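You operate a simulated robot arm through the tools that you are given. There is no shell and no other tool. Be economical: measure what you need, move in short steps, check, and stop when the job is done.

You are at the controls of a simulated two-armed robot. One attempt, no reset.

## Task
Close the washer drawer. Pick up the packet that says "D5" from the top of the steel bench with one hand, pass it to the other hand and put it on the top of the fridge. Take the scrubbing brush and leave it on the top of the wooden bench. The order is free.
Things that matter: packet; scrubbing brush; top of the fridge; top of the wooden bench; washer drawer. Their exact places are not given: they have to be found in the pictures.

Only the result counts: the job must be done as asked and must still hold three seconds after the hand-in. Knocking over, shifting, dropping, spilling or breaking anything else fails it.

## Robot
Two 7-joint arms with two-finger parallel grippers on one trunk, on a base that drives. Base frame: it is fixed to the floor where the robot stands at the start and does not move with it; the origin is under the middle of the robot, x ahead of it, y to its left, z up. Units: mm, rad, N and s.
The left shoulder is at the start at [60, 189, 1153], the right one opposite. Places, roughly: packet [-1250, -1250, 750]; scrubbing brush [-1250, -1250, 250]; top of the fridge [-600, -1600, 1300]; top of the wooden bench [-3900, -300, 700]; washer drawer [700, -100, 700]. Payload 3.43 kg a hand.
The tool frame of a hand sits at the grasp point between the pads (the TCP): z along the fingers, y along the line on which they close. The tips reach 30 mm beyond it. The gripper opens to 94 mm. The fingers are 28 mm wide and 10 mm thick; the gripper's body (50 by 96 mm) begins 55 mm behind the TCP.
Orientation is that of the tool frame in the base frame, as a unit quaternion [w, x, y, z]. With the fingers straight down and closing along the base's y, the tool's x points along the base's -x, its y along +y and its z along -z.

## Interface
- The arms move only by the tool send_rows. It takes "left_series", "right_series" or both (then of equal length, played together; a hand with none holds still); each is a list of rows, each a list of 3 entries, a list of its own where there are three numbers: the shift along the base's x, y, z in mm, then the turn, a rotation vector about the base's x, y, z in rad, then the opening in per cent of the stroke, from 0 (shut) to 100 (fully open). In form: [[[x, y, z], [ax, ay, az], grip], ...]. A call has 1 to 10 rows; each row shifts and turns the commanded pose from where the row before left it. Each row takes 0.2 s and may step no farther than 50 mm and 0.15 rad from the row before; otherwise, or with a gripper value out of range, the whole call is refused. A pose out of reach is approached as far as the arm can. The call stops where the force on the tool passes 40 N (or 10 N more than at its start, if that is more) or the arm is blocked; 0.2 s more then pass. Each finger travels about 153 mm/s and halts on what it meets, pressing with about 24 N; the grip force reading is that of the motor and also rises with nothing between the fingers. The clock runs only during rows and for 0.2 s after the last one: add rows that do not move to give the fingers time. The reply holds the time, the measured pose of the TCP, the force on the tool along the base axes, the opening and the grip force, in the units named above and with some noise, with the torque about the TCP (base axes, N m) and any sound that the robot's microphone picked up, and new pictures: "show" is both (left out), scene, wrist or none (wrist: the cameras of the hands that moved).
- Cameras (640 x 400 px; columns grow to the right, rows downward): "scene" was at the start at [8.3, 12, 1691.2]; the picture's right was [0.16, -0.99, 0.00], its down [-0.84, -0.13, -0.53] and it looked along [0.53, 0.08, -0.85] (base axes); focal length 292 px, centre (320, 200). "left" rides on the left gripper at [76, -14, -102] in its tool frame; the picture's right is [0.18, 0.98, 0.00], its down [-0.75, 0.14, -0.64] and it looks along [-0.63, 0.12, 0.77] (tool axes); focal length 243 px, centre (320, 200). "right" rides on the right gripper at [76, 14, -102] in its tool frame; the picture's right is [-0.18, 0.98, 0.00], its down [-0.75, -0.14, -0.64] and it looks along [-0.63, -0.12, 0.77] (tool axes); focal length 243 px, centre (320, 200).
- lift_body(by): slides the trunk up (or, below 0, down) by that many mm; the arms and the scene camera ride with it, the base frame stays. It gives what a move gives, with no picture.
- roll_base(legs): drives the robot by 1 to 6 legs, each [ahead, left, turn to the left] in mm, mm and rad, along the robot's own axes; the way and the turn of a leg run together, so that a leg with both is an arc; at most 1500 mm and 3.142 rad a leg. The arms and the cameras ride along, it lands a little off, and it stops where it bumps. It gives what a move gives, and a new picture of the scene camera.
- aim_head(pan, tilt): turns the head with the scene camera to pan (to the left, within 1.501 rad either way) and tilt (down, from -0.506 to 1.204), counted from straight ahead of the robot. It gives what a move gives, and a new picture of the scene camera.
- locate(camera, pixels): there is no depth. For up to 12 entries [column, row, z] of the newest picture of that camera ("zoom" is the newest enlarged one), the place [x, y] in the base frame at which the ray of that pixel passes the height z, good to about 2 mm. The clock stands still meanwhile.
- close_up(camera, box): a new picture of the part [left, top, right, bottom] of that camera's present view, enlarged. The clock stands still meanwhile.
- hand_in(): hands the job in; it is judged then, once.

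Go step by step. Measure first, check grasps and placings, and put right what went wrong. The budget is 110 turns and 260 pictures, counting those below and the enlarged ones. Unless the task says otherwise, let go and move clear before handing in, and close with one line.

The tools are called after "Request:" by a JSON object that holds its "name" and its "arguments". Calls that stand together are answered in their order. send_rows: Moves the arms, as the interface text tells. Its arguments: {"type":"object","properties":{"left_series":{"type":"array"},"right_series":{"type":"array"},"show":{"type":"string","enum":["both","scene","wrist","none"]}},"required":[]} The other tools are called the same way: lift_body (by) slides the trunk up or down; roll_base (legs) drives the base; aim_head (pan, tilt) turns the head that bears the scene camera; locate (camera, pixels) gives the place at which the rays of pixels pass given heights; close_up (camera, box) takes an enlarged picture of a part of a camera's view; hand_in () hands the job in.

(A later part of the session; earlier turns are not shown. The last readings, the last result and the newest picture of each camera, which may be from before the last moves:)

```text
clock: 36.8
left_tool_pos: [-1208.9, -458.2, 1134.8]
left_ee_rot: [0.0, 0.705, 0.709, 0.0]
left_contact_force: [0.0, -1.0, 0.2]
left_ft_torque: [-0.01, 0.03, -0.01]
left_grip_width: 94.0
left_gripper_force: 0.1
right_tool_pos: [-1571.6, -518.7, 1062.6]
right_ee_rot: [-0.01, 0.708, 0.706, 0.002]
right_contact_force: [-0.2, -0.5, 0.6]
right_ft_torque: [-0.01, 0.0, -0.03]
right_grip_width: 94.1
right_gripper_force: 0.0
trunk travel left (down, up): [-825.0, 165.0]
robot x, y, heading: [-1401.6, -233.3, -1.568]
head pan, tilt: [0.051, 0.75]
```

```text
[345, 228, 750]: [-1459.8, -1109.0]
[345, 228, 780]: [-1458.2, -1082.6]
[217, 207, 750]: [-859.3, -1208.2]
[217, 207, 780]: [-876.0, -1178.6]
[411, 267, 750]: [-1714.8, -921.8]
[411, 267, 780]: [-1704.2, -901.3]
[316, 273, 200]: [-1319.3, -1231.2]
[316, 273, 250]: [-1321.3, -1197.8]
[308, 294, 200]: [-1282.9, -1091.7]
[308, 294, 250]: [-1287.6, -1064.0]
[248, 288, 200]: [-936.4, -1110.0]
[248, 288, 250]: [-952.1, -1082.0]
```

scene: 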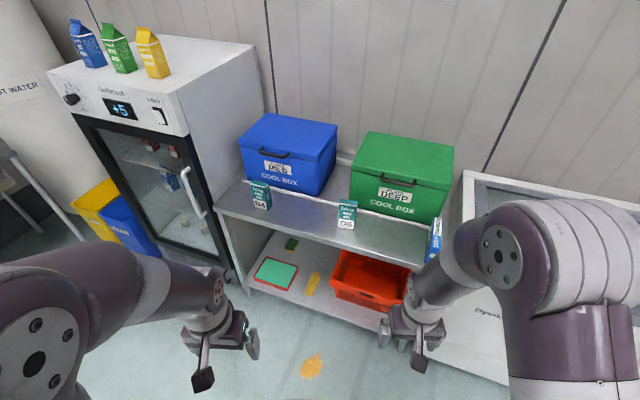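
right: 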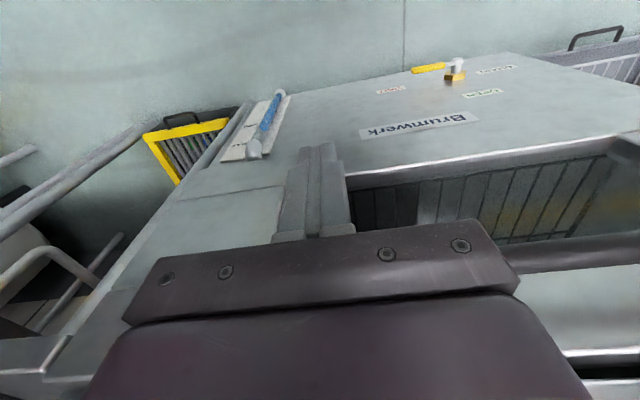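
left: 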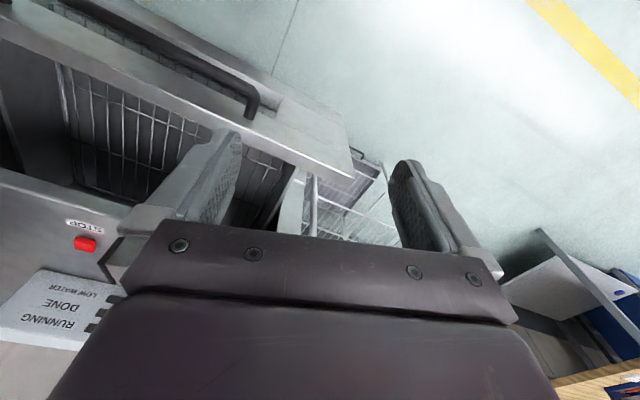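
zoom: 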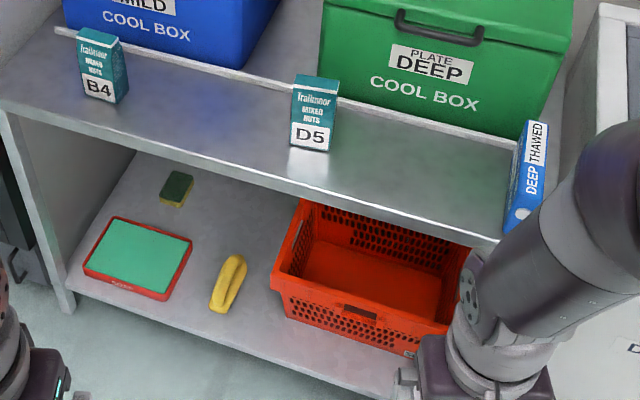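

Bench front runs so that the facing direction is -1.893 rad. I'll turn square to it and drive to about 520 mm before D5, with it in front of the right arm.

Request:
{"name": "roll_base", "arguments": {"legs": [[0, 0, -0.325], [0, 363, 0], [300, 0, 0]]}}

Request:
{"name": "aim_head", "arguments": {"pan": -0.1, "tilt": 0.85}}

Request:
{"name": "send_rows", "arguments": {"right_series": [[[0, 0, 0], [0, 0, 0], 100]], "left_series": [[[0, 0, 0], [0, 0, 0], 100]], "show": "wrist"}}

```text
clock: 41.9
left_tool_pos: [-1039.0, -908.9, 1134.6]
left_ee_rot: [0.0, 0.811, 0.585, 0.0]
left_contact_force: [0.7, -0.3, 0.3]
left_ft_torque: [0.01, -0.02, 0.0]
left_grip_width: 93.8
left_gripper_force: 0.0
right_tool_pos: [-1402.9, -851.4, 1063.5]
right_ee_rot: [-0.01, 0.813, 0.583, 0.004]
right_contact_force: [0.4, 0.2, -0.3]
right_ft_torque: [-0.02, 0.0, -0.01]
right_grip_width: 93.9
right_gripper_force: 0.0
trunk travel left (down, up): [-825.0, 165.0]
robot x, y, heading: [-1147.4, -634.7, -1.889]
head pan, tilt: [0.051, 0.75]
```

scene: 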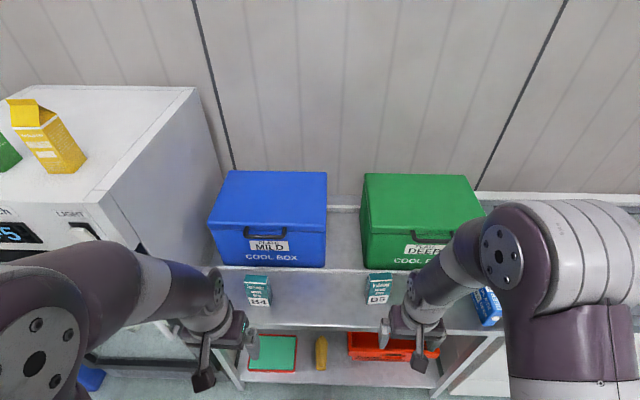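

```text
clock: 42.6
left_tool_pos: [-1041.3, -909.8, 1134.6]
left_ee_rot: [0.0, 0.811, 0.585, 0.0]
left_contact_force: [0.4, 0.0, 0.9]
left_ft_torque: [-0.02, 0.0, 0.01]
left_grip_width: 93.8
left_gripper_force: 0.1
right_tool_pos: [-1402.4, -852.6, 1063.1]
right_ee_rot: [-0.011, 0.813, 0.582, 0.005]
right_contact_force: [-0.3, -0.6, 0.1]
right_ft_torque: [-0.02, 0.02, 0.01]
right_grip_width: 94.1
right_gripper_force: 0.0
trunk travel left (down, up): [-825.0, 165.0]
robot x, y, heading: [-1144.4, -634.1, -1.892]
head pan, tilt: [-0.099, 0.85]
```

scene: 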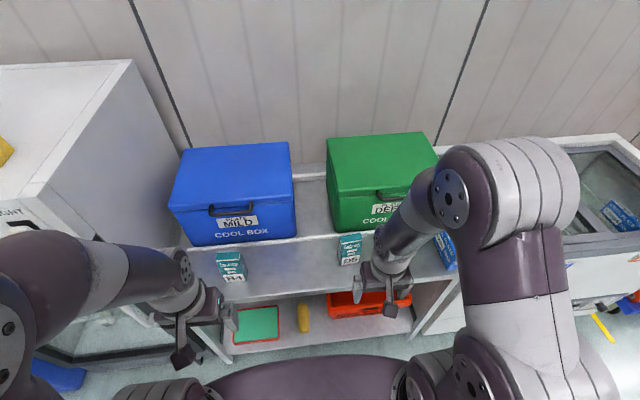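

```text
clock: 43.0
left_tool_pos: [-1039.4, -909.1, 1133.7]
left_ee_rot: [0.0, 0.811, 0.585, 0.0]
left_contact_force: [-0.5, 1.0, -0.2]
left_ft_torque: [-0.01, -0.02, 0.0]
left_grip_width: 93.8
left_gripper_force: 0.0
right_tool_pos: [-1403.9, -851.2, 1063.2]
right_ee_rot: [-0.01, 0.814, 0.581, 0.004]
right_contact_force: [0.4, -0.3, 0.3]
right_ft_torque: [0.01, 0.01, 0.03]
right_grip_width: 94.1
right_gripper_force: 0.1
trunk travel left (down, up): [-825.0, 165.0]
robot x, y, heading: [-1148.6, -628.2, -1.888]
head pan, tilt: [-0.099, 0.85]
```

right: 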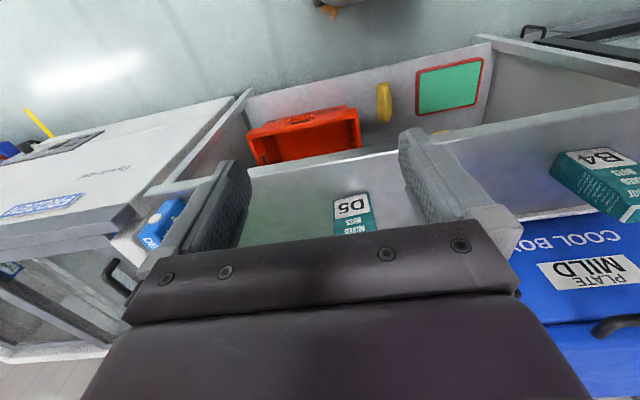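
left: 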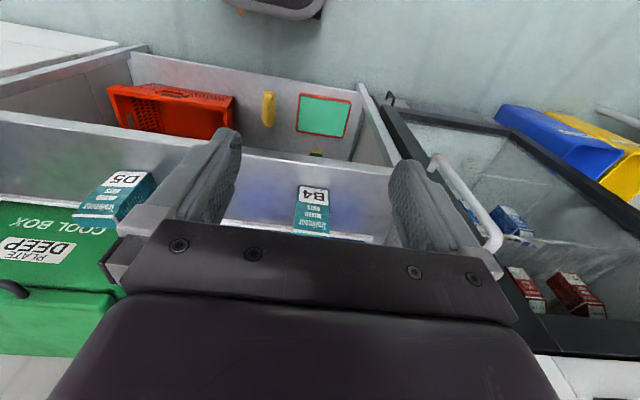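

Request:
{"name": "close_up", "arguments": {"camera": "scene", "box": [310, 210, 410, 290]}}

Request:
{"name": "close_up", "arguments": {"camera": "right", "box": [300, 170, 420, 245]}}

Request:
{"name": "close_up", "arguments": {"camera": "left", "box": [60, 150, 180, 225]}}

```text
5.00 times, centred on (360, 250) of scene
```

zoom: 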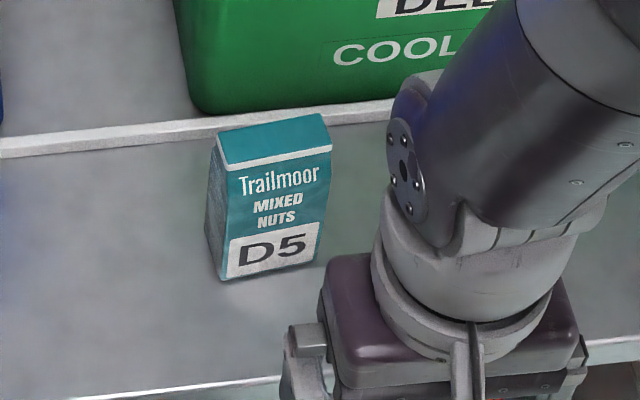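

```text
5.33 times, centred on (360, 208) of right
```

zoom: 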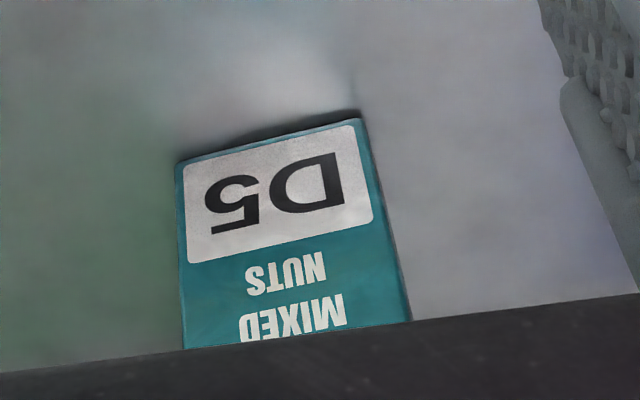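

```text
5.33 times, centred on (120, 188) of left
```

zoom: 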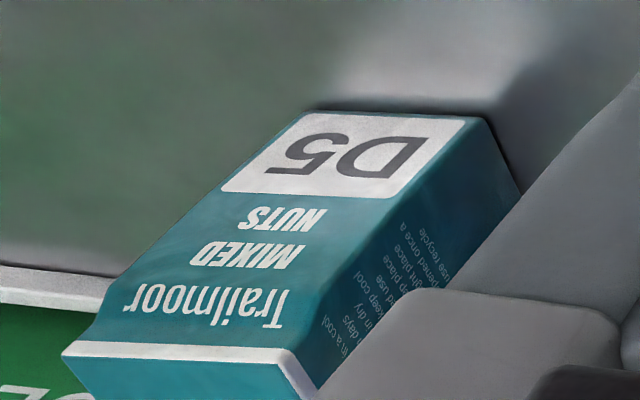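

Request:
{"name": "locate", "arguments": {"camera": "scene", "pixels": [[340.4, 266.2, 750], [340.4, 266.2, 780], [359.6, 262.4, 750], [359.6, 262.4, 780], [340, 242.6, 850], [340, 242.6, 880], [362.2, 239.6, 850], [362.2, 239.6, 880], [359.8, 232.4, 850], [359.8, 232.4, 880], [339.4, 235.6, 850], [337.2, 258, 750]]}}

Request:
{"name": "locate", "arguments": {"camera": "right", "pixels": [[333.4, 200.9, 750], [333.4, 200.9, 780], [367.5, 193.4, 750], [367.5, 193.4, 780]]}}

Request:
{"name": "locate", "arguments": {"camera": "left", "pixels": [[116.8, 171.7, 750], [116.8, 171.7, 780], [151.3, 172.4, 750], [151.3, 172.4, 780], [157.5, 186.1, 750], [157.5, 186.1, 780], [114.4, 216, 850], [114.4, 216, 880]]}}

```text
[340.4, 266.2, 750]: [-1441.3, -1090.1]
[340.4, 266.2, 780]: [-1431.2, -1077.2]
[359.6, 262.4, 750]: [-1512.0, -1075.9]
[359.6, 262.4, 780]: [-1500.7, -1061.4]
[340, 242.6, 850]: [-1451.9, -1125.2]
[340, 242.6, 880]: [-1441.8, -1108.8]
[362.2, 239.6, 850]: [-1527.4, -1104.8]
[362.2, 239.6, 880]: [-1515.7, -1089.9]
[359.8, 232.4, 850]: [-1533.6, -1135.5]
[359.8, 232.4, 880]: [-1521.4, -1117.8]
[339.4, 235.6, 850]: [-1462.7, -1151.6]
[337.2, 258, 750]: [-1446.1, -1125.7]
```

```text
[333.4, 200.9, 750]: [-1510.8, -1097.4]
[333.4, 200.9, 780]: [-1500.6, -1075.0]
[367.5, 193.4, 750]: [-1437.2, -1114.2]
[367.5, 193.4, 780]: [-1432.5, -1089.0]
```

```text
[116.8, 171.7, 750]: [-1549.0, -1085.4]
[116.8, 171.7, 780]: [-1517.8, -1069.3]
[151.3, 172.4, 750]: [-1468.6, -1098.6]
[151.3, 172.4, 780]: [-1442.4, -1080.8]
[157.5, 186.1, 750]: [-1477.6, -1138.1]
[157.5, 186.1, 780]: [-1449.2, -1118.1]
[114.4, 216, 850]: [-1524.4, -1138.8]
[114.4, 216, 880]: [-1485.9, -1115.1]
```

Triangulating gives bench top z≈802 and D5 about 68 wide, 35 deep, top near z 928, centred at about (-1463,-1078). I'll check how far the green box stands behind it before descending.

Request:
{"name": "locate", "arguments": {"camera": "scene", "pixels": [[334, 232, 802], [332, 179, 1000], [332, 179, 1100], [382, 199, 950], [172, 210, 1050], [131, 60, 1300], [70, 168, 1300], [25, 184, 1300], [256, 259, 802], [150, 289, 802]]}}

Request:
{"name": "locate", "arguments": {"camera": "left", "pixels": [[115, 350, 1000], [115, 350, 1050], [110, 292, 1000], [110, 292, 1050], [268, 95, 250], [268, 125, 250], [268, 95, 200], [268, 125, 200]]}}

```text
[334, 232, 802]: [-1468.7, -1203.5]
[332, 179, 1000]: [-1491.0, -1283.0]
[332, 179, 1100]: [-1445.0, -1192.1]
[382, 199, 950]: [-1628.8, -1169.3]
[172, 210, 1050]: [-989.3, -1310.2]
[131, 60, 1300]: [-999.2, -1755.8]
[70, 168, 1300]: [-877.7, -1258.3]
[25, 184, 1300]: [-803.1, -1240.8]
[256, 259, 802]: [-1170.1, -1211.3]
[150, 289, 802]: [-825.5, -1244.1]
```

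```text
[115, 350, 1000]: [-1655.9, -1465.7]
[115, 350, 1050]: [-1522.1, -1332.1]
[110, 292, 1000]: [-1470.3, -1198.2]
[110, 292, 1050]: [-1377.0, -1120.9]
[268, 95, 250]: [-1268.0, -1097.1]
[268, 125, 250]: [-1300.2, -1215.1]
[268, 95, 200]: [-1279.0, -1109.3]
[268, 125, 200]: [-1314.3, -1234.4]
```

Request:
{"name": "send_rows", "arguments": {"right_series": [[[-12, -45, 0], [0, 0, 0.03], 100], [[-12, -45, 0], [0, 0, 0.035], 100], [[-12, -45, 0], [0, 0, 0], 100], [[-12, -45, 0], [0, 0, 0], 100], [[-12, -45, 0], [0, 0, 0], 100], [[0, 0, -30], [0, 0, 0], 100], [[0, 0, -30], [0, 0, 0], 100], [[0, 0, 0], [0, 0, 0], 100]]}}

```text
clock: 44.8
left_tool_pos: [-1040.7, -909.4, 1134.0]
left_ee_rot: [0.0, 0.811, 0.584, -0.001]
left_contact_force: [0.6, 0.7, 0.9]
left_ft_torque: [-0.02, -0.01, 0.0]
left_grip_width: 93.9
left_gripper_force: 0.0
right_tool_pos: [-1461.3, -1078.7, 1001.9]
right_ee_rot: [-0.009, 0.794, 0.608, 0.004]
right_contact_force: [0.4, 0.3, -0.1]
right_ft_torque: [0.0, 0.01, -0.02]
right_grip_width: 94.1
right_gripper_force: 0.0
trunk travel left (down, up): [-825.0, 165.0]
robot x, y, heading: [-1151.1, -634.9, -1.891]
head pan, tilt: [-0.099, 0.85]
```

scene: 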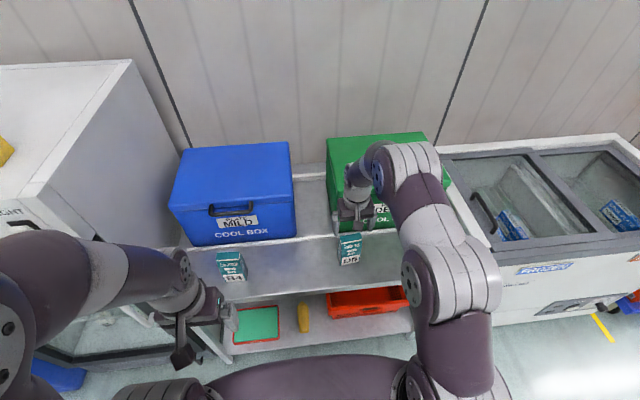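
right: 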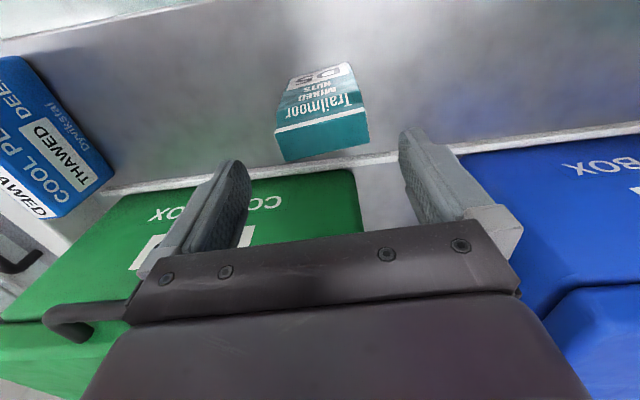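

Request:
{"name": "locate", "arguments": {"camera": "right", "pixels": [[277, 133, 928], [365, 108, 928], [287, 162, 928], [369, 140, 928], [277, 133, 915], [365, 108, 915], [287, 162, 915], [369, 140, 915], [318, 155, 971], [345, 65, 802]]}}

Request:
{"name": "close_up", "arguments": {"camera": "right", "box": [240, 50, 400, 170]}}

```text
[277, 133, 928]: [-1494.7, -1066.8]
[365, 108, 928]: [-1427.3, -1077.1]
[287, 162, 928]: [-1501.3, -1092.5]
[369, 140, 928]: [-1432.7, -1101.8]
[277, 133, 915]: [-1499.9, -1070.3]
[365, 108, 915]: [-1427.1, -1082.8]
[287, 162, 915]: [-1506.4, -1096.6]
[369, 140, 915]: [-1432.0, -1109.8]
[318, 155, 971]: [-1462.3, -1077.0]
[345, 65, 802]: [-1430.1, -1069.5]
```

```text
3.33 times, centred on (320, 110) of right
```

zoom: 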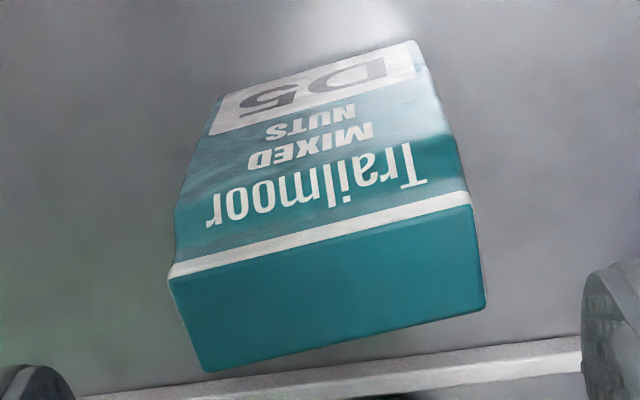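

Request:
{"name": "send_rows", "arguments": {"right_series": [[[-3, -4, 0], [0, 0, 0.05], 100], [[0, 0, -30], [0, 0, 0], 100], [[0, 0, -30], [0, 0, 0], 100], [[0, 0, -30], [0, 0, 0], 100], [[0, 0, 0], [0, 0, 0], 100]]}}

```text
clock: 46.0
left_tool_pos: [-1040.2, -910.0, 1134.0]
left_ee_rot: [0.0, 0.811, 0.584, 0.0]
left_contact_force: [-0.2, 0.2, 0.1]
left_ft_torque: [0.01, -0.01, -0.03]
left_grip_width: 94.2
left_gripper_force: 0.0
right_tool_pos: [-1464.7, -1081.6, 912.9]
right_ee_rot: [-0.01, 0.778, 0.628, 0.003]
right_contact_force: [-0.7, 0.3, -0.5]
right_ft_torque: [-0.01, 0.0, 0.0]
right_grip_width: 93.9
right_gripper_force: 0.1
trunk travel left (down, up): [-825.0, 165.0]
robot x, y, heading: [-1150.4, -632.7, -1.888]
head pan, tilt: [-0.099, 0.85]
```

scene: 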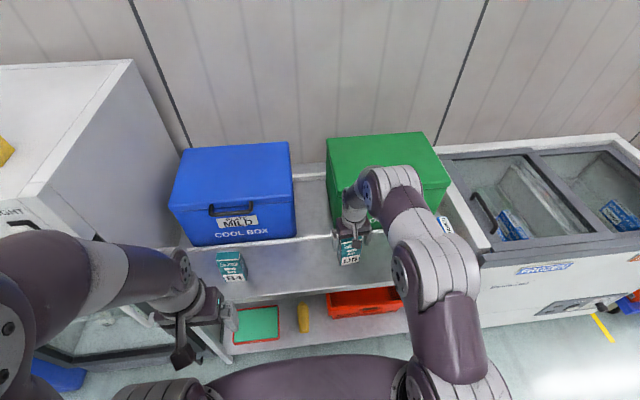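
right: 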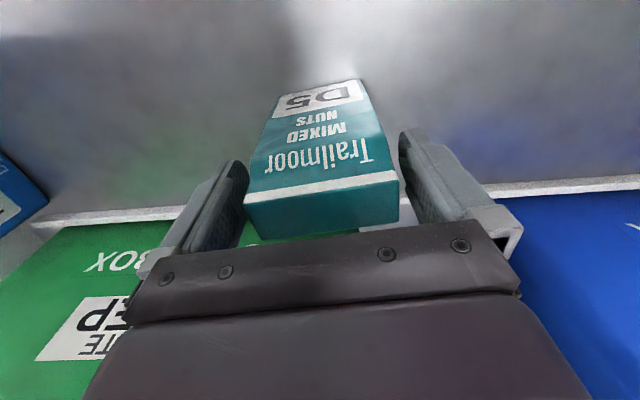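

The packet sits between the fingers with room on both sides. Closing, then a small lift.

Request:
{"name": "send_rows", "arguments": {"right_series": [[[0, 0, 0], [0, 0, 0], 50], [[0, 0, 0], [0, 0, 0], 40], [[0, 0, 0], [0, 0, 0], 40], [[0, 0, 25], [0, 0, 0], 40], [[0, 0, 25], [0, 0, 0], 40], [[0, 0, 0], [0, 0, 0], 40]]}}

```text
clock: 47.4
left_tool_pos: [-1040.2, -909.8, 1135.4]
left_ee_rot: [0.0, 0.811, 0.585, 0.0]
left_contact_force: [-0.5, -0.7, 0.4]
left_ft_torque: [-0.02, -0.01, -0.02]
left_grip_width: 93.9
left_gripper_force: 0.1
right_tool_pos: [-1465.9, -1082.2, 962.5]
right_ee_rot: [-0.01, 0.779, 0.627, 0.004]
right_contact_force: [0.2, -0.3, -1.8]
right_ft_torque: [0.01, -0.01, 0.03]
right_grip_width: 74.5
right_gripper_force: 24.1
trunk travel left (down, up): [-825.0, 165.0]
robot x, y, heading: [-1149.3, -638.1, -1.886]
head pan, tilt: [-0.099, 0.85]
```

scene: 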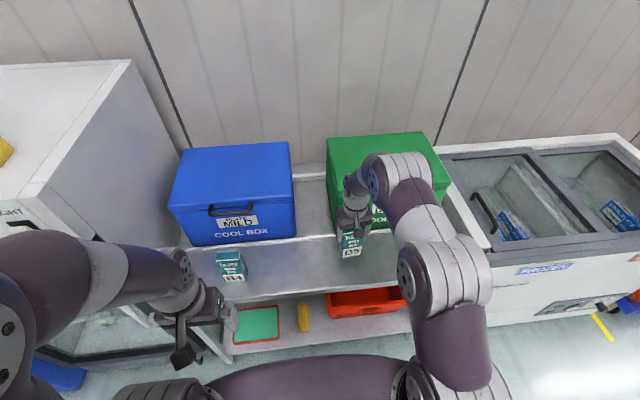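
right: 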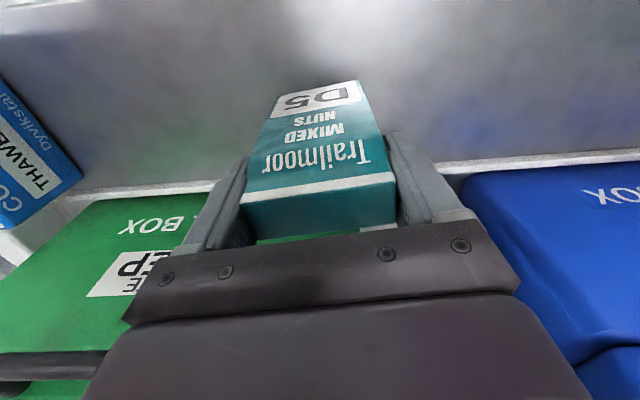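

The packet is held (74.5 mm opening, it rose with the hand). I'll lift it clear, pull it in and back the base off the bench.

Request:
{"name": "send_rows", "arguments": {"right_series": [[[0, 0, 45], [0, 0, 0], 40], [[0, 0, 45], [0, 0, 0], 40], [[0, 0, 45], [0, 0, 0], 40], [[5, 15, 40], [0, 0, 0], 40], [[14, 42, 0], [0, 0, 0], 40], [[14, 42, 0], [0, 0, 0], 40], [[10, 30, 0], [0, 0, 0], 40]], "show": "none"}}

Request:
{"name": "roll_base", "arguments": {"legs": [[-400, 0, 0]]}}

```text
clock: 49.0
left_tool_pos: [-1040.3, -908.6, 1134.1]
left_ee_rot: [0.0, 0.811, 0.586, 0.0]
left_contact_force: [-0.2, 0.0, 0.3]
left_ft_torque: [-0.02, -0.02, 0.02]
left_grip_width: 94.0
left_gripper_force: 0.1
right_tool_pos: [-1421.2, -949.4, 1138.4]
right_ee_rot: [-0.009, 0.779, 0.627, 0.004]
right_contact_force: [0.4, -0.9, -1.7]
right_ft_torque: [0.0, 0.0, 0.0]
right_grip_width: 74.1
right_gripper_force: 23.7
trunk travel left (down, up): [-825.0, 165.0]
robot x, y, heading: [-1149.3, -636.9, -1.892]
head pan, tilt: [-0.099, 0.85]
```

```text
clock: 51.5
left_tool_pos: [-915.1, -529.8, 1134.2]
left_ee_rot: [-0.001, 0.811, 0.585, 0.0]
left_contact_force: [0.9, 0.1, 0.6]
left_ft_torque: [0.04, -0.01, 0.03]
left_grip_width: 94.0
left_gripper_force: 0.0
right_tool_pos: [-1296.4, -571.1, 1137.6]
right_ee_rot: [-0.01, 0.778, 0.628, 0.004]
right_contact_force: [0.2, 0.7, -2.1]
right_ft_torque: [0.0, 0.0, -0.01]
right_grip_width: 74.1
right_gripper_force: 23.7
trunk travel left (down, up): [-825.0, 165.0]
robot x, y, heading: [-1023.4, -252.8, -1.893]
head pan, tilt: [-0.099, 0.85]
```

scene: 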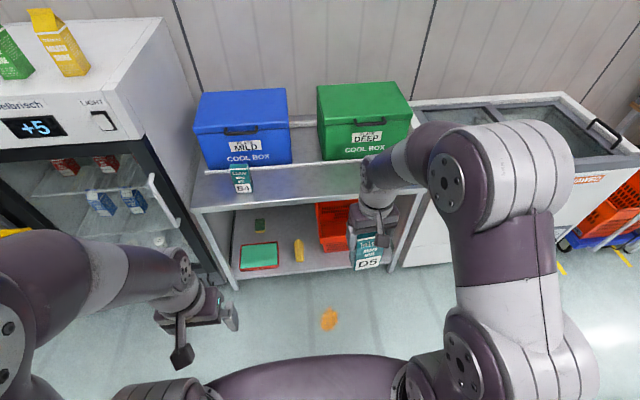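

Right hand holds D5 at about 388 mm ahead of the robot. I'll bring it to the middle and tilt the left hand to point forward and 30° down, well to the side for now.

Request:
{"name": "send_rows", "arguments": {"left_series": [[[-8.5, -16.3, 4], [-0.1418, 0.0474, 0], 100], [[-8.5, -16.3, 4], [-0.1418, 0.0474, 0], 100], [[-8.5, -16.3, 4], [-0.1418, 0.0474, 0], 100], [[-8.5, -16.3, 4], [-0.1418, 0.0474, 0], 100], [[-8.5, -16.3, 4], [-0.1418, 0.0474, 0], 100], [[-8.5, -16.3, 4], [-0.1418, 0.0474, 0], 100], [[-8.5, -16.3, 4], [-0.1418, 0.0474, 0], 100], [[0, 0, 0], [0, 0, 0], 100]], "right_series": [[[30.4, -27.4, 6], [0, 0, -0.021], 40], [[30.4, -27.4, 6], [0, 0, -0.021], 40], [[30.4, -27.4, 6], [0, 0, -0.021], 40], [[30.4, -27.4, 6], [0, 0, -0.021], 40], [[30.4, -27.4, 6], [0, 0, -0.021], 40], [[0, 0, 0], [0, 0, 0], 40], [[0, 0, 0], [0, 0, 0], 40], [[0, 0, 0], [0, 0, 0], 40]]}}

```text
clock: 53.3
left_tool_pos: [-982.7, -663.9, 1151.5]
left_ee_rot: [0.291, 0.702, 0.507, -0.406]
left_contact_force: [-0.1, 0.9, -1.2]
left_ft_torque: [0.03, -0.04, 0.03]
left_grip_width: 94.0
left_gripper_force: 0.0
left hand out of reach, approached as far as the arm can: row 1, 2, 3, 4
right_tool_pos: [-1145.1, -694.3, 1154.9]
right_ee_rot: [-0.01, 0.811, 0.586, 0.005]
right_contact_force: [0.4, -0.2, -1.5]
right_ft_torque: [-0.01, -0.01, 0.01]
right_grip_width: 73.8
right_gripper_force: 24.0
right hand out of reach, approached as far as the arm can: row 5
trunk travel left (down, up): [-825.0, 165.0]
robot x, y, heading: [-1023.7, -253.6, -1.895]
head pan, tilt: [-0.099, 0.85]
```

scene: 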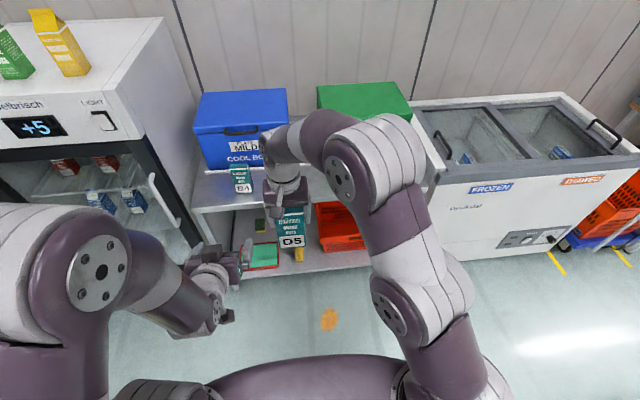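
right: 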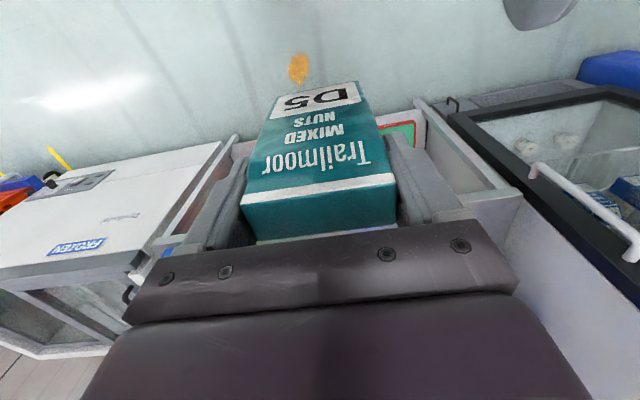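
left: 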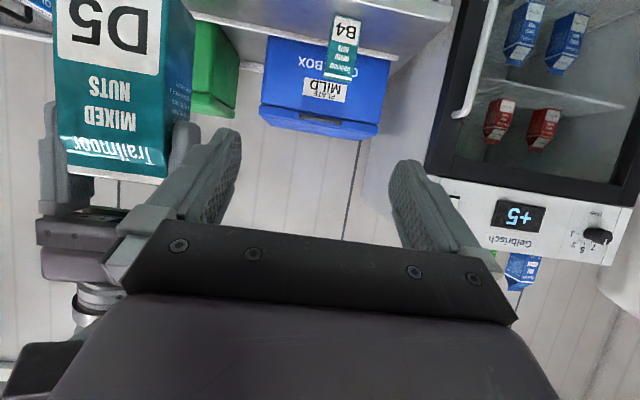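

Left hand is tilted as wanted (60° from vertical). I'll pull the right hand slightly in from its reach limit and line the left hand up behind the packet's lower half, 120 mm off.

Request:
{"name": "send_rows", "arguments": {"left_series": [[[10, 30, 0], [0, 0, 0], 100], [[-34, 14, -2], [0, 0, 0], 100], [[-34, 14, -2], [0, 0, 0], 100], [[-34, 14, -2], [0, 0, 0], 100], [[-33, 12, -1], [0, 0, 0], 100], [[0, 0, 0], [0, 0, 0], 100]], "right_series": [[[5, 15, 0], [0, 0, 0], 40], [[0, 0, 0], [0, 0, 0], 40], [[0, 0, 0], [0, 0, 0], 40], [[0, 0, 0], [0, 0, 0], 40], [[0, 0, 0], [0, 0, 0], 40], [[0, 0, 0], [0, 0, 0], 40]]}}

```text
clock: 54.7
left_tool_pos: [-1107.9, -581.3, 1143.7]
left_ee_rot: [0.291, 0.703, 0.507, -0.406]
left_contact_force: [1.1, 0.3, -1.0]
left_ft_torque: [-0.02, 0.02, -0.02]
left_grip_width: 93.8
left_gripper_force: 0.1
right_tool_pos: [-1141.3, -681.2, 1154.1]
right_ee_rot: [-0.009, 0.811, 0.586, 0.004]
right_contact_force: [0.4, 0.1, -1.3]
right_ft_torque: [0.0, 0.0, -0.01]
right_grip_width: 74.5
right_gripper_force: 23.7
trunk travel left (down, up): [-825.0, 165.0]
robot x, y, heading: [-1023.0, -255.5, -1.895]
head pan, tilt: [-0.099, 0.85]
```

scene: 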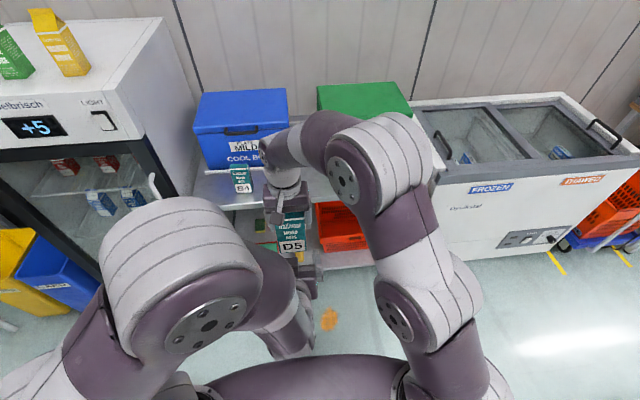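
right: 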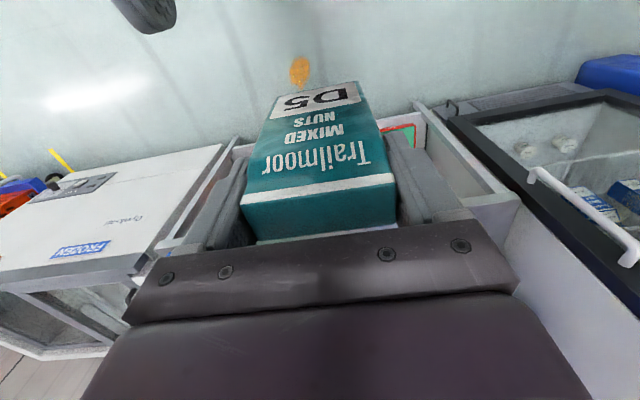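
left: 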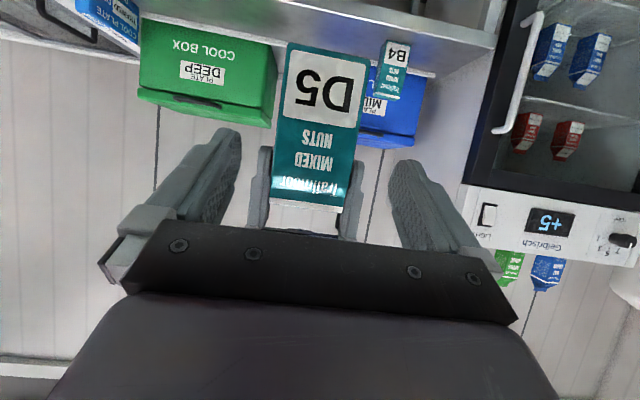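

The packet is centred between the left fingers in its camera (fingers at columns 210 and 410, packet 280-360). Advancing along the left hand's axis.

Request:
{"name": "send_rows", "arguments": {"left_series": [[[-8.3, -24.9, -15.2], [0, 0, 0], 100], [[-8.3, -24.9, -15.2], [0, 0, 0], 100], [[-8.3, -24.9, -15.2], [0, 0, 0], 100], [[-8.4, -25, -15.3], [0, 0, 0], 100], [[0, 0, 0], [0, 0, 0], 100]]}}

```text
clock: 55.9
left_tool_pos: [-1142.1, -677.9, 1081.6]
left_ee_rot: [0.291, 0.703, 0.506, -0.406]
left_contact_force: [1.2, 0.1, 0.1]
left_ft_torque: [-0.02, 0.0, -0.01]
left_grip_width: 94.0
left_gripper_force: 0.1
right_tool_pos: [-1142.5, -681.0, 1154.2]
right_ee_rot: [-0.009, 0.81, 0.586, 0.004]
right_contact_force: [0.4, 0.5, -1.9]
right_ft_torque: [-0.03, -0.02, 0.0]
right_grip_width: 74.0
right_gripper_force: 24.1
trunk travel left (down, up): [-825.0, 165.0]
robot x, y, heading: [-1023.3, -254.7, -1.894]
head pan, tilt: [-0.099, 0.85]
```

scene: 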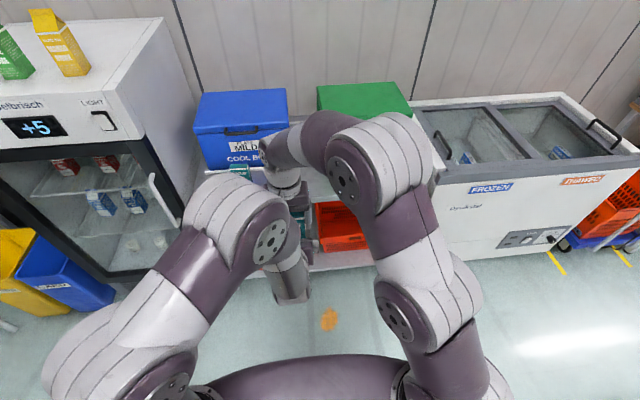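
left: 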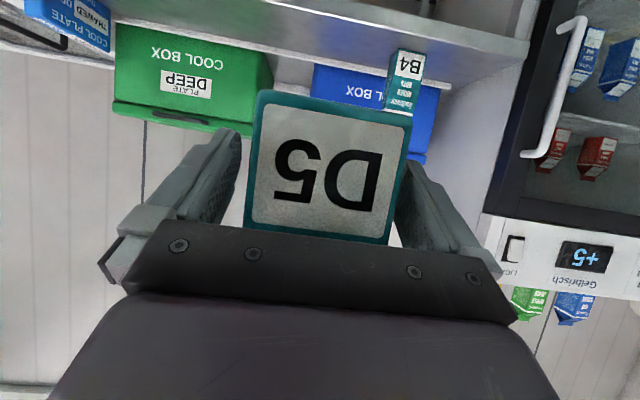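

The packet's lower half is between the left fingers. Closing the left gripper on it while the right holds.

Request:
{"name": "send_rows", "arguments": {"left_series": [[[0, 0, 0], [0, 0, 0], 85], [[0, 0, 0], [0, 0, 0], 75], [[0, 0, 0], [0, 0, 0], 60], [[0, 0, 0], [0, 0, 0], 40], [[0, 0, 0], [0, 0, 0], 40]]}}

```text
clock: 57.1
left_tool_pos: [-1141.2, -677.0, 1081.7]
left_ee_rot: [0.292, 0.702, 0.508, -0.405]
left_contact_force: [4.3, -5.2, -1.3]
left_ft_torque: [0.27, 0.29, -0.03]
left_grip_width: 74.1
left_gripper_force: 24.2
right_tool_pos: [-1141.6, -681.2, 1154.6]
right_ee_rot: [-0.01, 0.81, 0.586, 0.005]
right_contact_force: [-4.6, 5.3, 1.6]
right_ft_torque: [0.14, 0.06, 0.04]
right_grip_width: 74.1
right_gripper_force: 23.5
trunk travel left (down, up): [-825.0, 165.0]
robot x, y, heading: [-1023.4, -253.3, -1.898]
head pan, tilt: [-0.099, 0.85]
```

scene: 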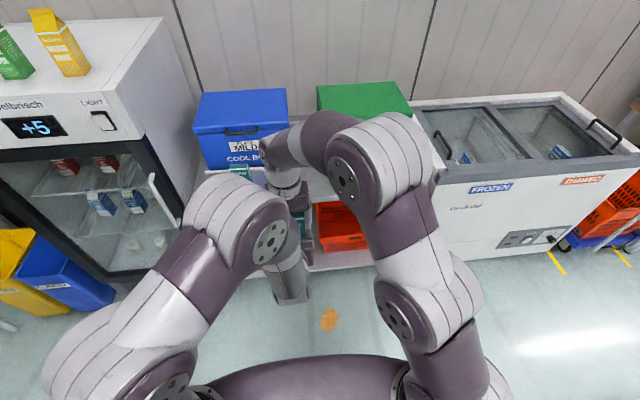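
left: 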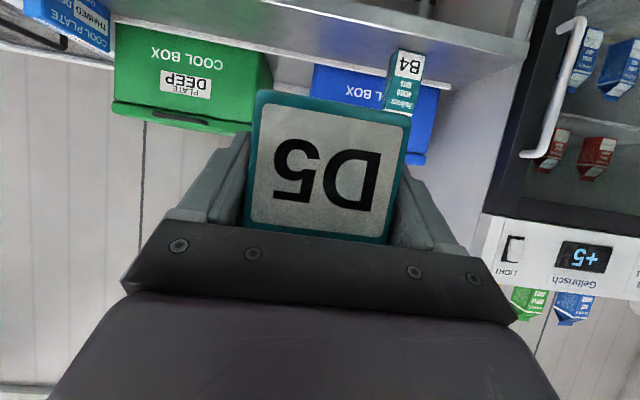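

Both hands hold it (both at 74.1 mm). Opening the right hand and lifting it off.

Request:
{"name": "send_rows", "arguments": {"right_series": [[[0, 0, 0], [0, 0, 0], 85], [[0, 0, 0], [0, 0, 0], 100], [[0, 0, 0], [0, 0, 0], 100], [[0, 0, 30], [0, 0, 0], 100], [[0, 0, 40], [0, 0, 0], 100], [[0, 0, 40], [0, 0, 0], 100]], "left_series": [[[0, 0, 0], [0, 0, 0], 40], [[0, 0, 0], [0, 0, 0], 40], [[0, 0, 0], [0, 0, 0], 40], [[0, 0, 0], [0, 0, 0], 40], [[0, 0, 0], [0, 0, 0], 40], [[0, 0, 0], [0, 0, 0], 40]]}}

```text
clock: 58.5
left_tool_pos: [-1142.1, -677.5, 1081.7]
left_ee_rot: [0.292, 0.702, 0.507, -0.405]
left_contact_force: [-0.1, 0.1, -0.3]
left_ft_torque: [0.03, 0.0, 0.01]
left_grip_width: 74.4
left_gripper_force: 23.6
right_tool_pos: [-1150.1, -641.4, 1194.9]
right_ee_rot: [-0.009, 0.811, 0.586, 0.004]
right_contact_force: [-0.1, 0.2, -0.6]
right_ft_torque: [0.02, -0.01, -0.06]
right_grip_width: 94.0
right_gripper_force: 0.1
right hand out of reach, approached as far as the arm can: row 4, 5, 6
trunk travel left (down, up): [-825.0, 165.0]
robot x, y, heading: [-1024.4, -251.6, -1.887]
head pan, tilt: [-0.099, 0.85]
```

scene: 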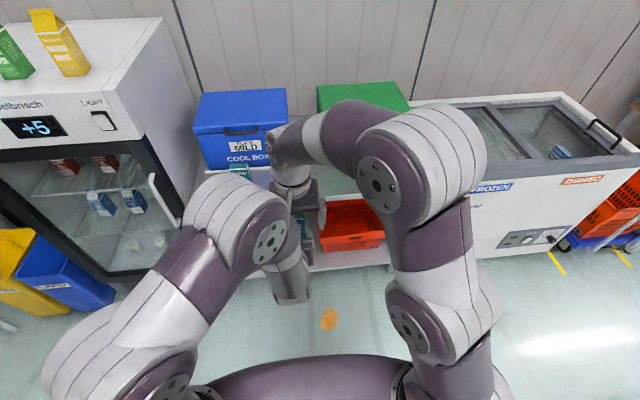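
right: 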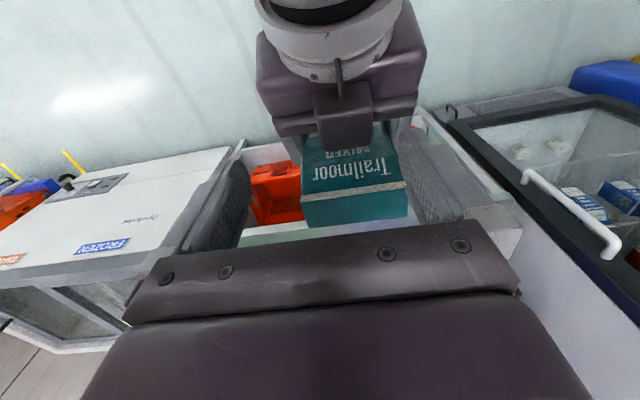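
left: 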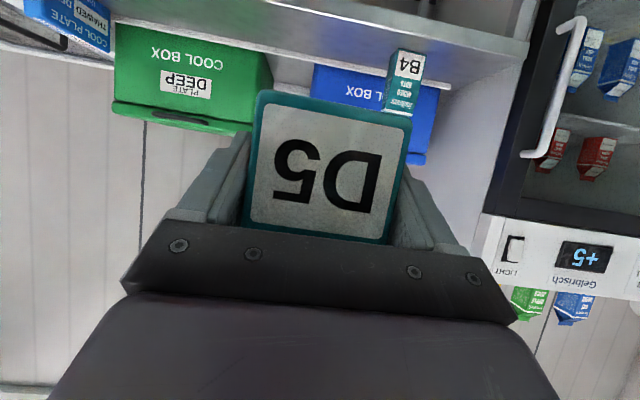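

The left hand holds D5 alone; the right rose only partly (out of reach) and drifted toward the robot. I'll draw it back and up, then to its own side.

Request:
{"name": "send_rows", "arguments": {"right_series": [[[10, 30, 0], [0, 0, 0], 100], [[10, 30, 0], [0, 0, 0], 100], [[8, 25, 0], [0, 0, 0], 100], [[0, 0, 0], [0, 0, 0], 100]]}}

```text
clock: 58.9
left_tool_pos: [-1142.1, -672.4, 1082.5]
left_ee_rot: [0.291, 0.706, 0.504, -0.404]
left_contact_force: [0.3, -0.5, -0.5]
left_ft_torque: [-0.01, -0.02, 0.0]
left_grip_width: 74.1
left_gripper_force: 24.0
right_tool_pos: [-1140.9, -620.4, 1196.4]
right_ee_rot: [0.0, 0.812, 0.584, -0.004]
right_contact_force: [-11.2, -13.0, 0.4]
right_ft_torque: [1.46, -1.16, 0.36]
right_grip_width: 94.2
right_gripper_force: 0.0
trunk travel left (down, up): [-825.0, 165.0]
robot x, y, heading: [-1024.1, -254.5, -1.89]
head pan, tilt: [-0.099, 0.85]
stopped in row 2 (right hand): the force on the tool passed its limit (the readings are from after the stop); the commanded pose is now the measured one
```

scene: 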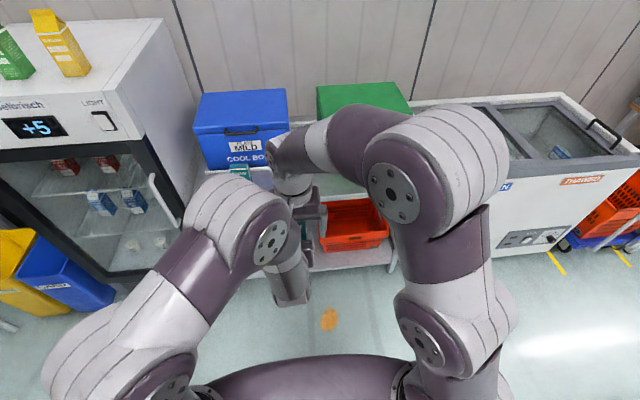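
right: 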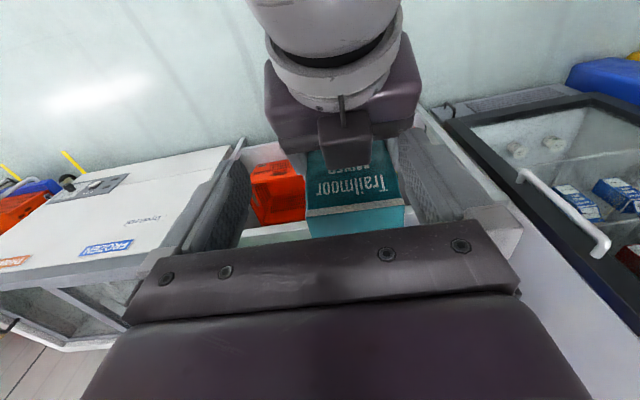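

The right hand touched the left forearm while pulling back. I'll go up first, then sideways to the right, away from the left arm.

Request:
{"name": "send_rows", "arguments": {"right_series": [[[-3, -8, 8], [0, 0, 0], 100], [[-4, 1, 20], [0, 0, 0], 100], [[-10, 3, 20], [0, 0, 0], 100], [[-38, 13, 0], [0, 0, 0], 100], [[-38, 13, 0], [0, 0, 0], 100], [[-38, 13, 0], [0, 0, 0], 100], [[-38, 13, 0], [0, 0, 0], 100], [[-10, 10, 0], [0, 0, 0], 100]]}}

```text
clock: 60.7
left_tool_pos: [-1141.1, -675.5, 1081.1]
left_ee_rot: [0.291, 0.705, 0.505, -0.404]
left_contact_force: [-0.8, 0.8, -0.4]
left_ft_torque: [0.01, -0.03, -0.01]
left_grip_width: 74.0
left_gripper_force: 24.1
right_tool_pos: [-1322.9, -553.7, 1217.7]
right_ee_rot: [-0.002, 0.812, 0.584, -0.002]
right_contact_force: [0.5, -0.3, 0.1]
right_ft_torque: [0.01, -0.01, 0.01]
right_grip_width: 93.8
right_gripper_force: 0.1
right hand out of reach, approached as far as the arm can: row 2, 3
trunk travel left (down, up): [-825.0, 165.0]
robot x, y, heading: [-1020.2, -250.7, -1.891]
head pan, tilt: [-0.099, 0.85]
```

scene: 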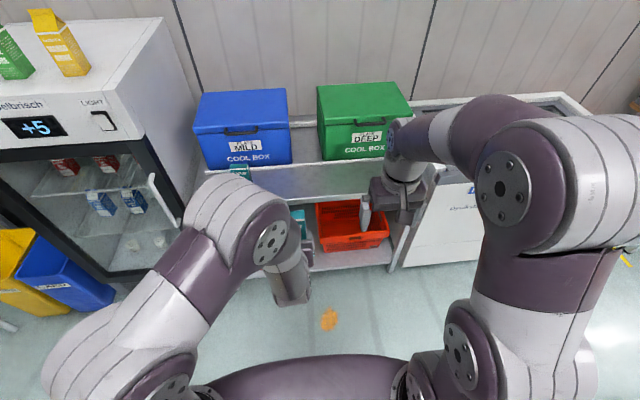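
right: 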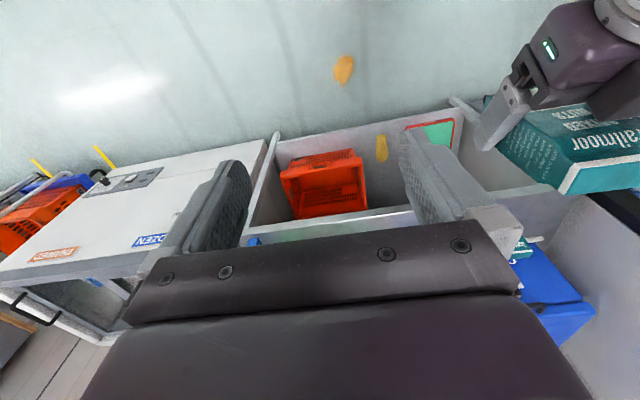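

Right hand is clear. Now I'll bring it in close, raise the trunk fully, and look at the fridge top.

Request:
{"name": "send_rows", "arguments": {"right_series": [[[10, 40, -10], [0, 0, 0], 100], [[10, 40, -20], [0, 0, 0], 100], [[0, 30, -30], [0, 0, 0], 100], [[0, 0, -40], [0, 0, 0], 100]], "show": "none"}}

Request:
{"name": "lift_body", "arguments": {"by": 165}}

Request:
{"name": "aim_head", "arguments": {"pan": 0.45, "tilt": 0.55}}

Request:
{"name": "close_up", "arguments": {"camera": "scene", "box": [60, 0, 420, 240]}}

```text
clock: 61.7
left_tool_pos: [-1142.6, -675.8, 1081.4]
left_ee_rot: [0.29, 0.706, 0.505, -0.404]
left_contact_force: [-0.3, -0.7, 0.7]
left_ft_torque: [0.02, 0.0, -0.02]
left_grip_width: 74.1
left_gripper_force: 23.8
right_tool_pos: [-1302.0, -444.3, 1115.7]
right_ee_rot: [-0.002, 0.811, 0.585, -0.001]
right_contact_force: [-0.4, -0.2, -1.7]
right_ft_torque: [0.04, -0.05, -0.02]
right_grip_width: 93.9
right_gripper_force: 0.0
trunk travel left (down, up): [-825.0, 165.0]
robot x, y, heading: [-1021.2, -254.6, -1.892]
head pan, tilt: [-0.099, 0.85]
```

```text
clock: 63.6
left_tool_pos: [-1141.4, -674.4, 1245.4]
left_ee_rot: [0.29, 0.706, 0.504, -0.404]
left_contact_force: [0.2, 0.7, -1.6]
left_ft_torque: [-0.01, 0.01, -0.02]
left_grip_width: 73.9
left_gripper_force: 24.1
right_tool_pos: [-1300.7, -442.9, 1280.0]
right_ee_rot: [-0.002, 0.812, 0.584, -0.002]
right_contact_force: [0.2, -0.3, 1.0]
right_ft_torque: [0.04, -0.02, -0.07]
right_grip_width: 93.7
right_gripper_force: 0.2
trunk travel left (down, up): [-990.0, 0.0]
robot x, y, heading: [-1021.2, -255.8, -1.893]
head pan, tilt: [-0.099, 0.85]
```

```text
clock: 64.5
left_tool_pos: [-1140.8, -676.0, 1245.4]
left_ee_rot: [0.29, 0.706, 0.505, -0.404]
left_contact_force: [-0.1, -0.4, -1.6]
left_ft_torque: [-0.03, 0.02, 0.0]
left_grip_width: 73.9
left_gripper_force: 23.9
right_tool_pos: [-1302.0, -440.9, 1280.6]
right_ee_rot: [-0.002, 0.812, 0.584, -0.002]
right_contact_force: [-0.3, 0.1, 0.6]
right_ft_torque: [-0.02, 0.01, 0.03]
right_grip_width: 94.1
right_gripper_force: 0.1
trunk travel left (down, up): [-990.0, 0.0]
robot x, y, heading: [-1024.3, -256.0, -1.891]
head pan, tilt: [0.45, 0.55]
```

scene: 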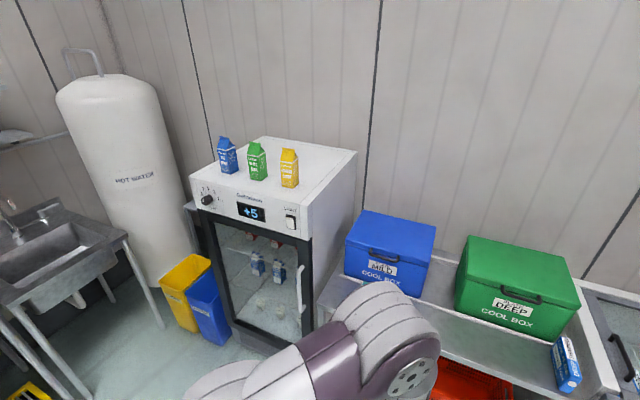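

```text
1.67 times, centred on (240, 120) of scene
```

zoom: 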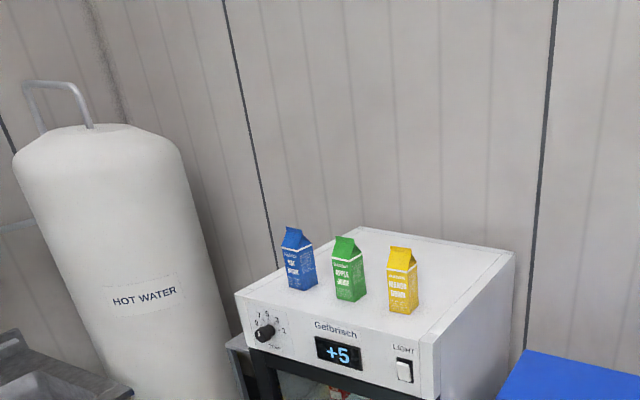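

Request:
{"name": "locate", "arguments": {"camera": "scene", "pixels": [[189.6, 175.2, 1250], [189.6, 175.2, 1350], [307.2, 202.2, 1250], [307.2, 202.2, 1350], [356.4, 151.8, 1250], [356.4, 151.8, 1350], [262.8, 136.8, 1250], [262.8, 136.8, 1350], [282, 186, 1250], [282, 186, 1350]]}}

Request:
{"name": "roll_base", "arguments": {"legs": [[0, 420, 0]]}}

Request:
{"name": "aim_head", "arguments": {"pan": 0.1, "tilt": 0.6}}

Request:
{"name": "close_up", "arguments": {"camera": "scene", "box": [160, 40, 480, 240]}}

```text
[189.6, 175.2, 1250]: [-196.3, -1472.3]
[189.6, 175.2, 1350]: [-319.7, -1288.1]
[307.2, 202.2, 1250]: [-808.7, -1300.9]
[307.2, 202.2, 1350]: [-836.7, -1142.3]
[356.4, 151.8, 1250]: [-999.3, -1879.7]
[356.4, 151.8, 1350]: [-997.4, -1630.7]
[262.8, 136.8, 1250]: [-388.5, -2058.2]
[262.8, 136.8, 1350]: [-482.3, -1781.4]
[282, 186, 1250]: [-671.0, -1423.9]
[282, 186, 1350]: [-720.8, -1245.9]
```

```text
clock: 67.2
left_tool_pos: [-738.1, -809.2, 1245.6]
left_ee_rot: [0.291, 0.706, 0.504, -0.403]
left_contact_force: [-0.2, 0.4, -1.9]
left_ft_torque: [-0.02, 0.01, -0.01]
left_grip_width: 74.0
left_gripper_force: 24.2
right_tool_pos: [-898.4, -577.2, 1281.3]
right_ee_rot: [-0.001, 0.812, 0.583, -0.002]
right_contact_force: [0.0, -0.1, -0.1]
right_ft_torque: [0.04, -0.01, 0.0]
right_grip_width: 94.0
right_gripper_force: 0.0
trunk travel left (down, up): [-990.0, 0.0]
robot x, y, heading: [-616.5, -389.8, -1.898]
head pan, tilt: [0.45, 0.55]
```

scene: 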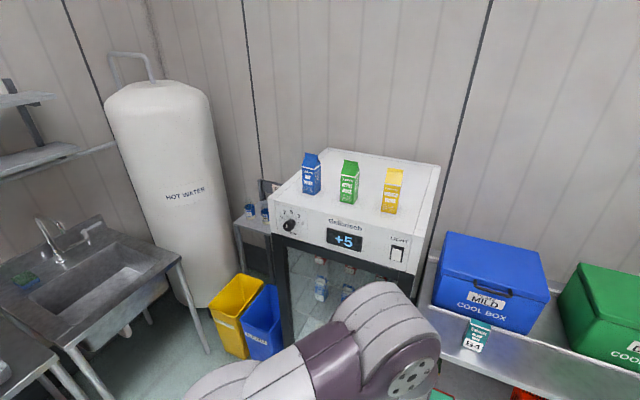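

```text
clock: 68.0
left_tool_pos: [-735.3, -809.1, 1245.7]
left_ee_rot: [0.29, 0.706, 0.504, -0.405]
left_contact_force: [-0.7, -0.6, -1.6]
left_ft_torque: [-0.01, -0.02, -0.01]
left_grip_width: 74.3
left_gripper_force: 23.9
right_tool_pos: [-894.8, -576.8, 1280.9]
right_ee_rot: [-0.002, 0.812, 0.583, -0.001]
right_contact_force: [0.8, 0.2, -0.4]
right_ft_torque: [-0.03, 0.02, 0.03]
right_grip_width: 94.0
right_gripper_force: 0.2
trunk travel left (down, up): [-990.0, 0.0]
robot x, y, heading: [-617.4, -388.1, -1.897]
head pan, tilt: [0.099, 0.6]
```

scene: 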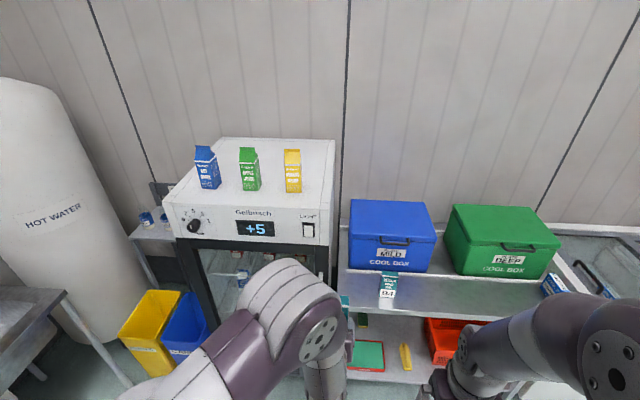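

```text
2.00 times, centred on (320, 140) of scene
```

zoom: 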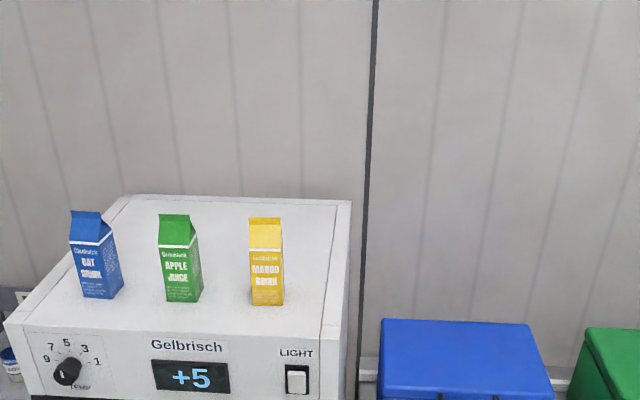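

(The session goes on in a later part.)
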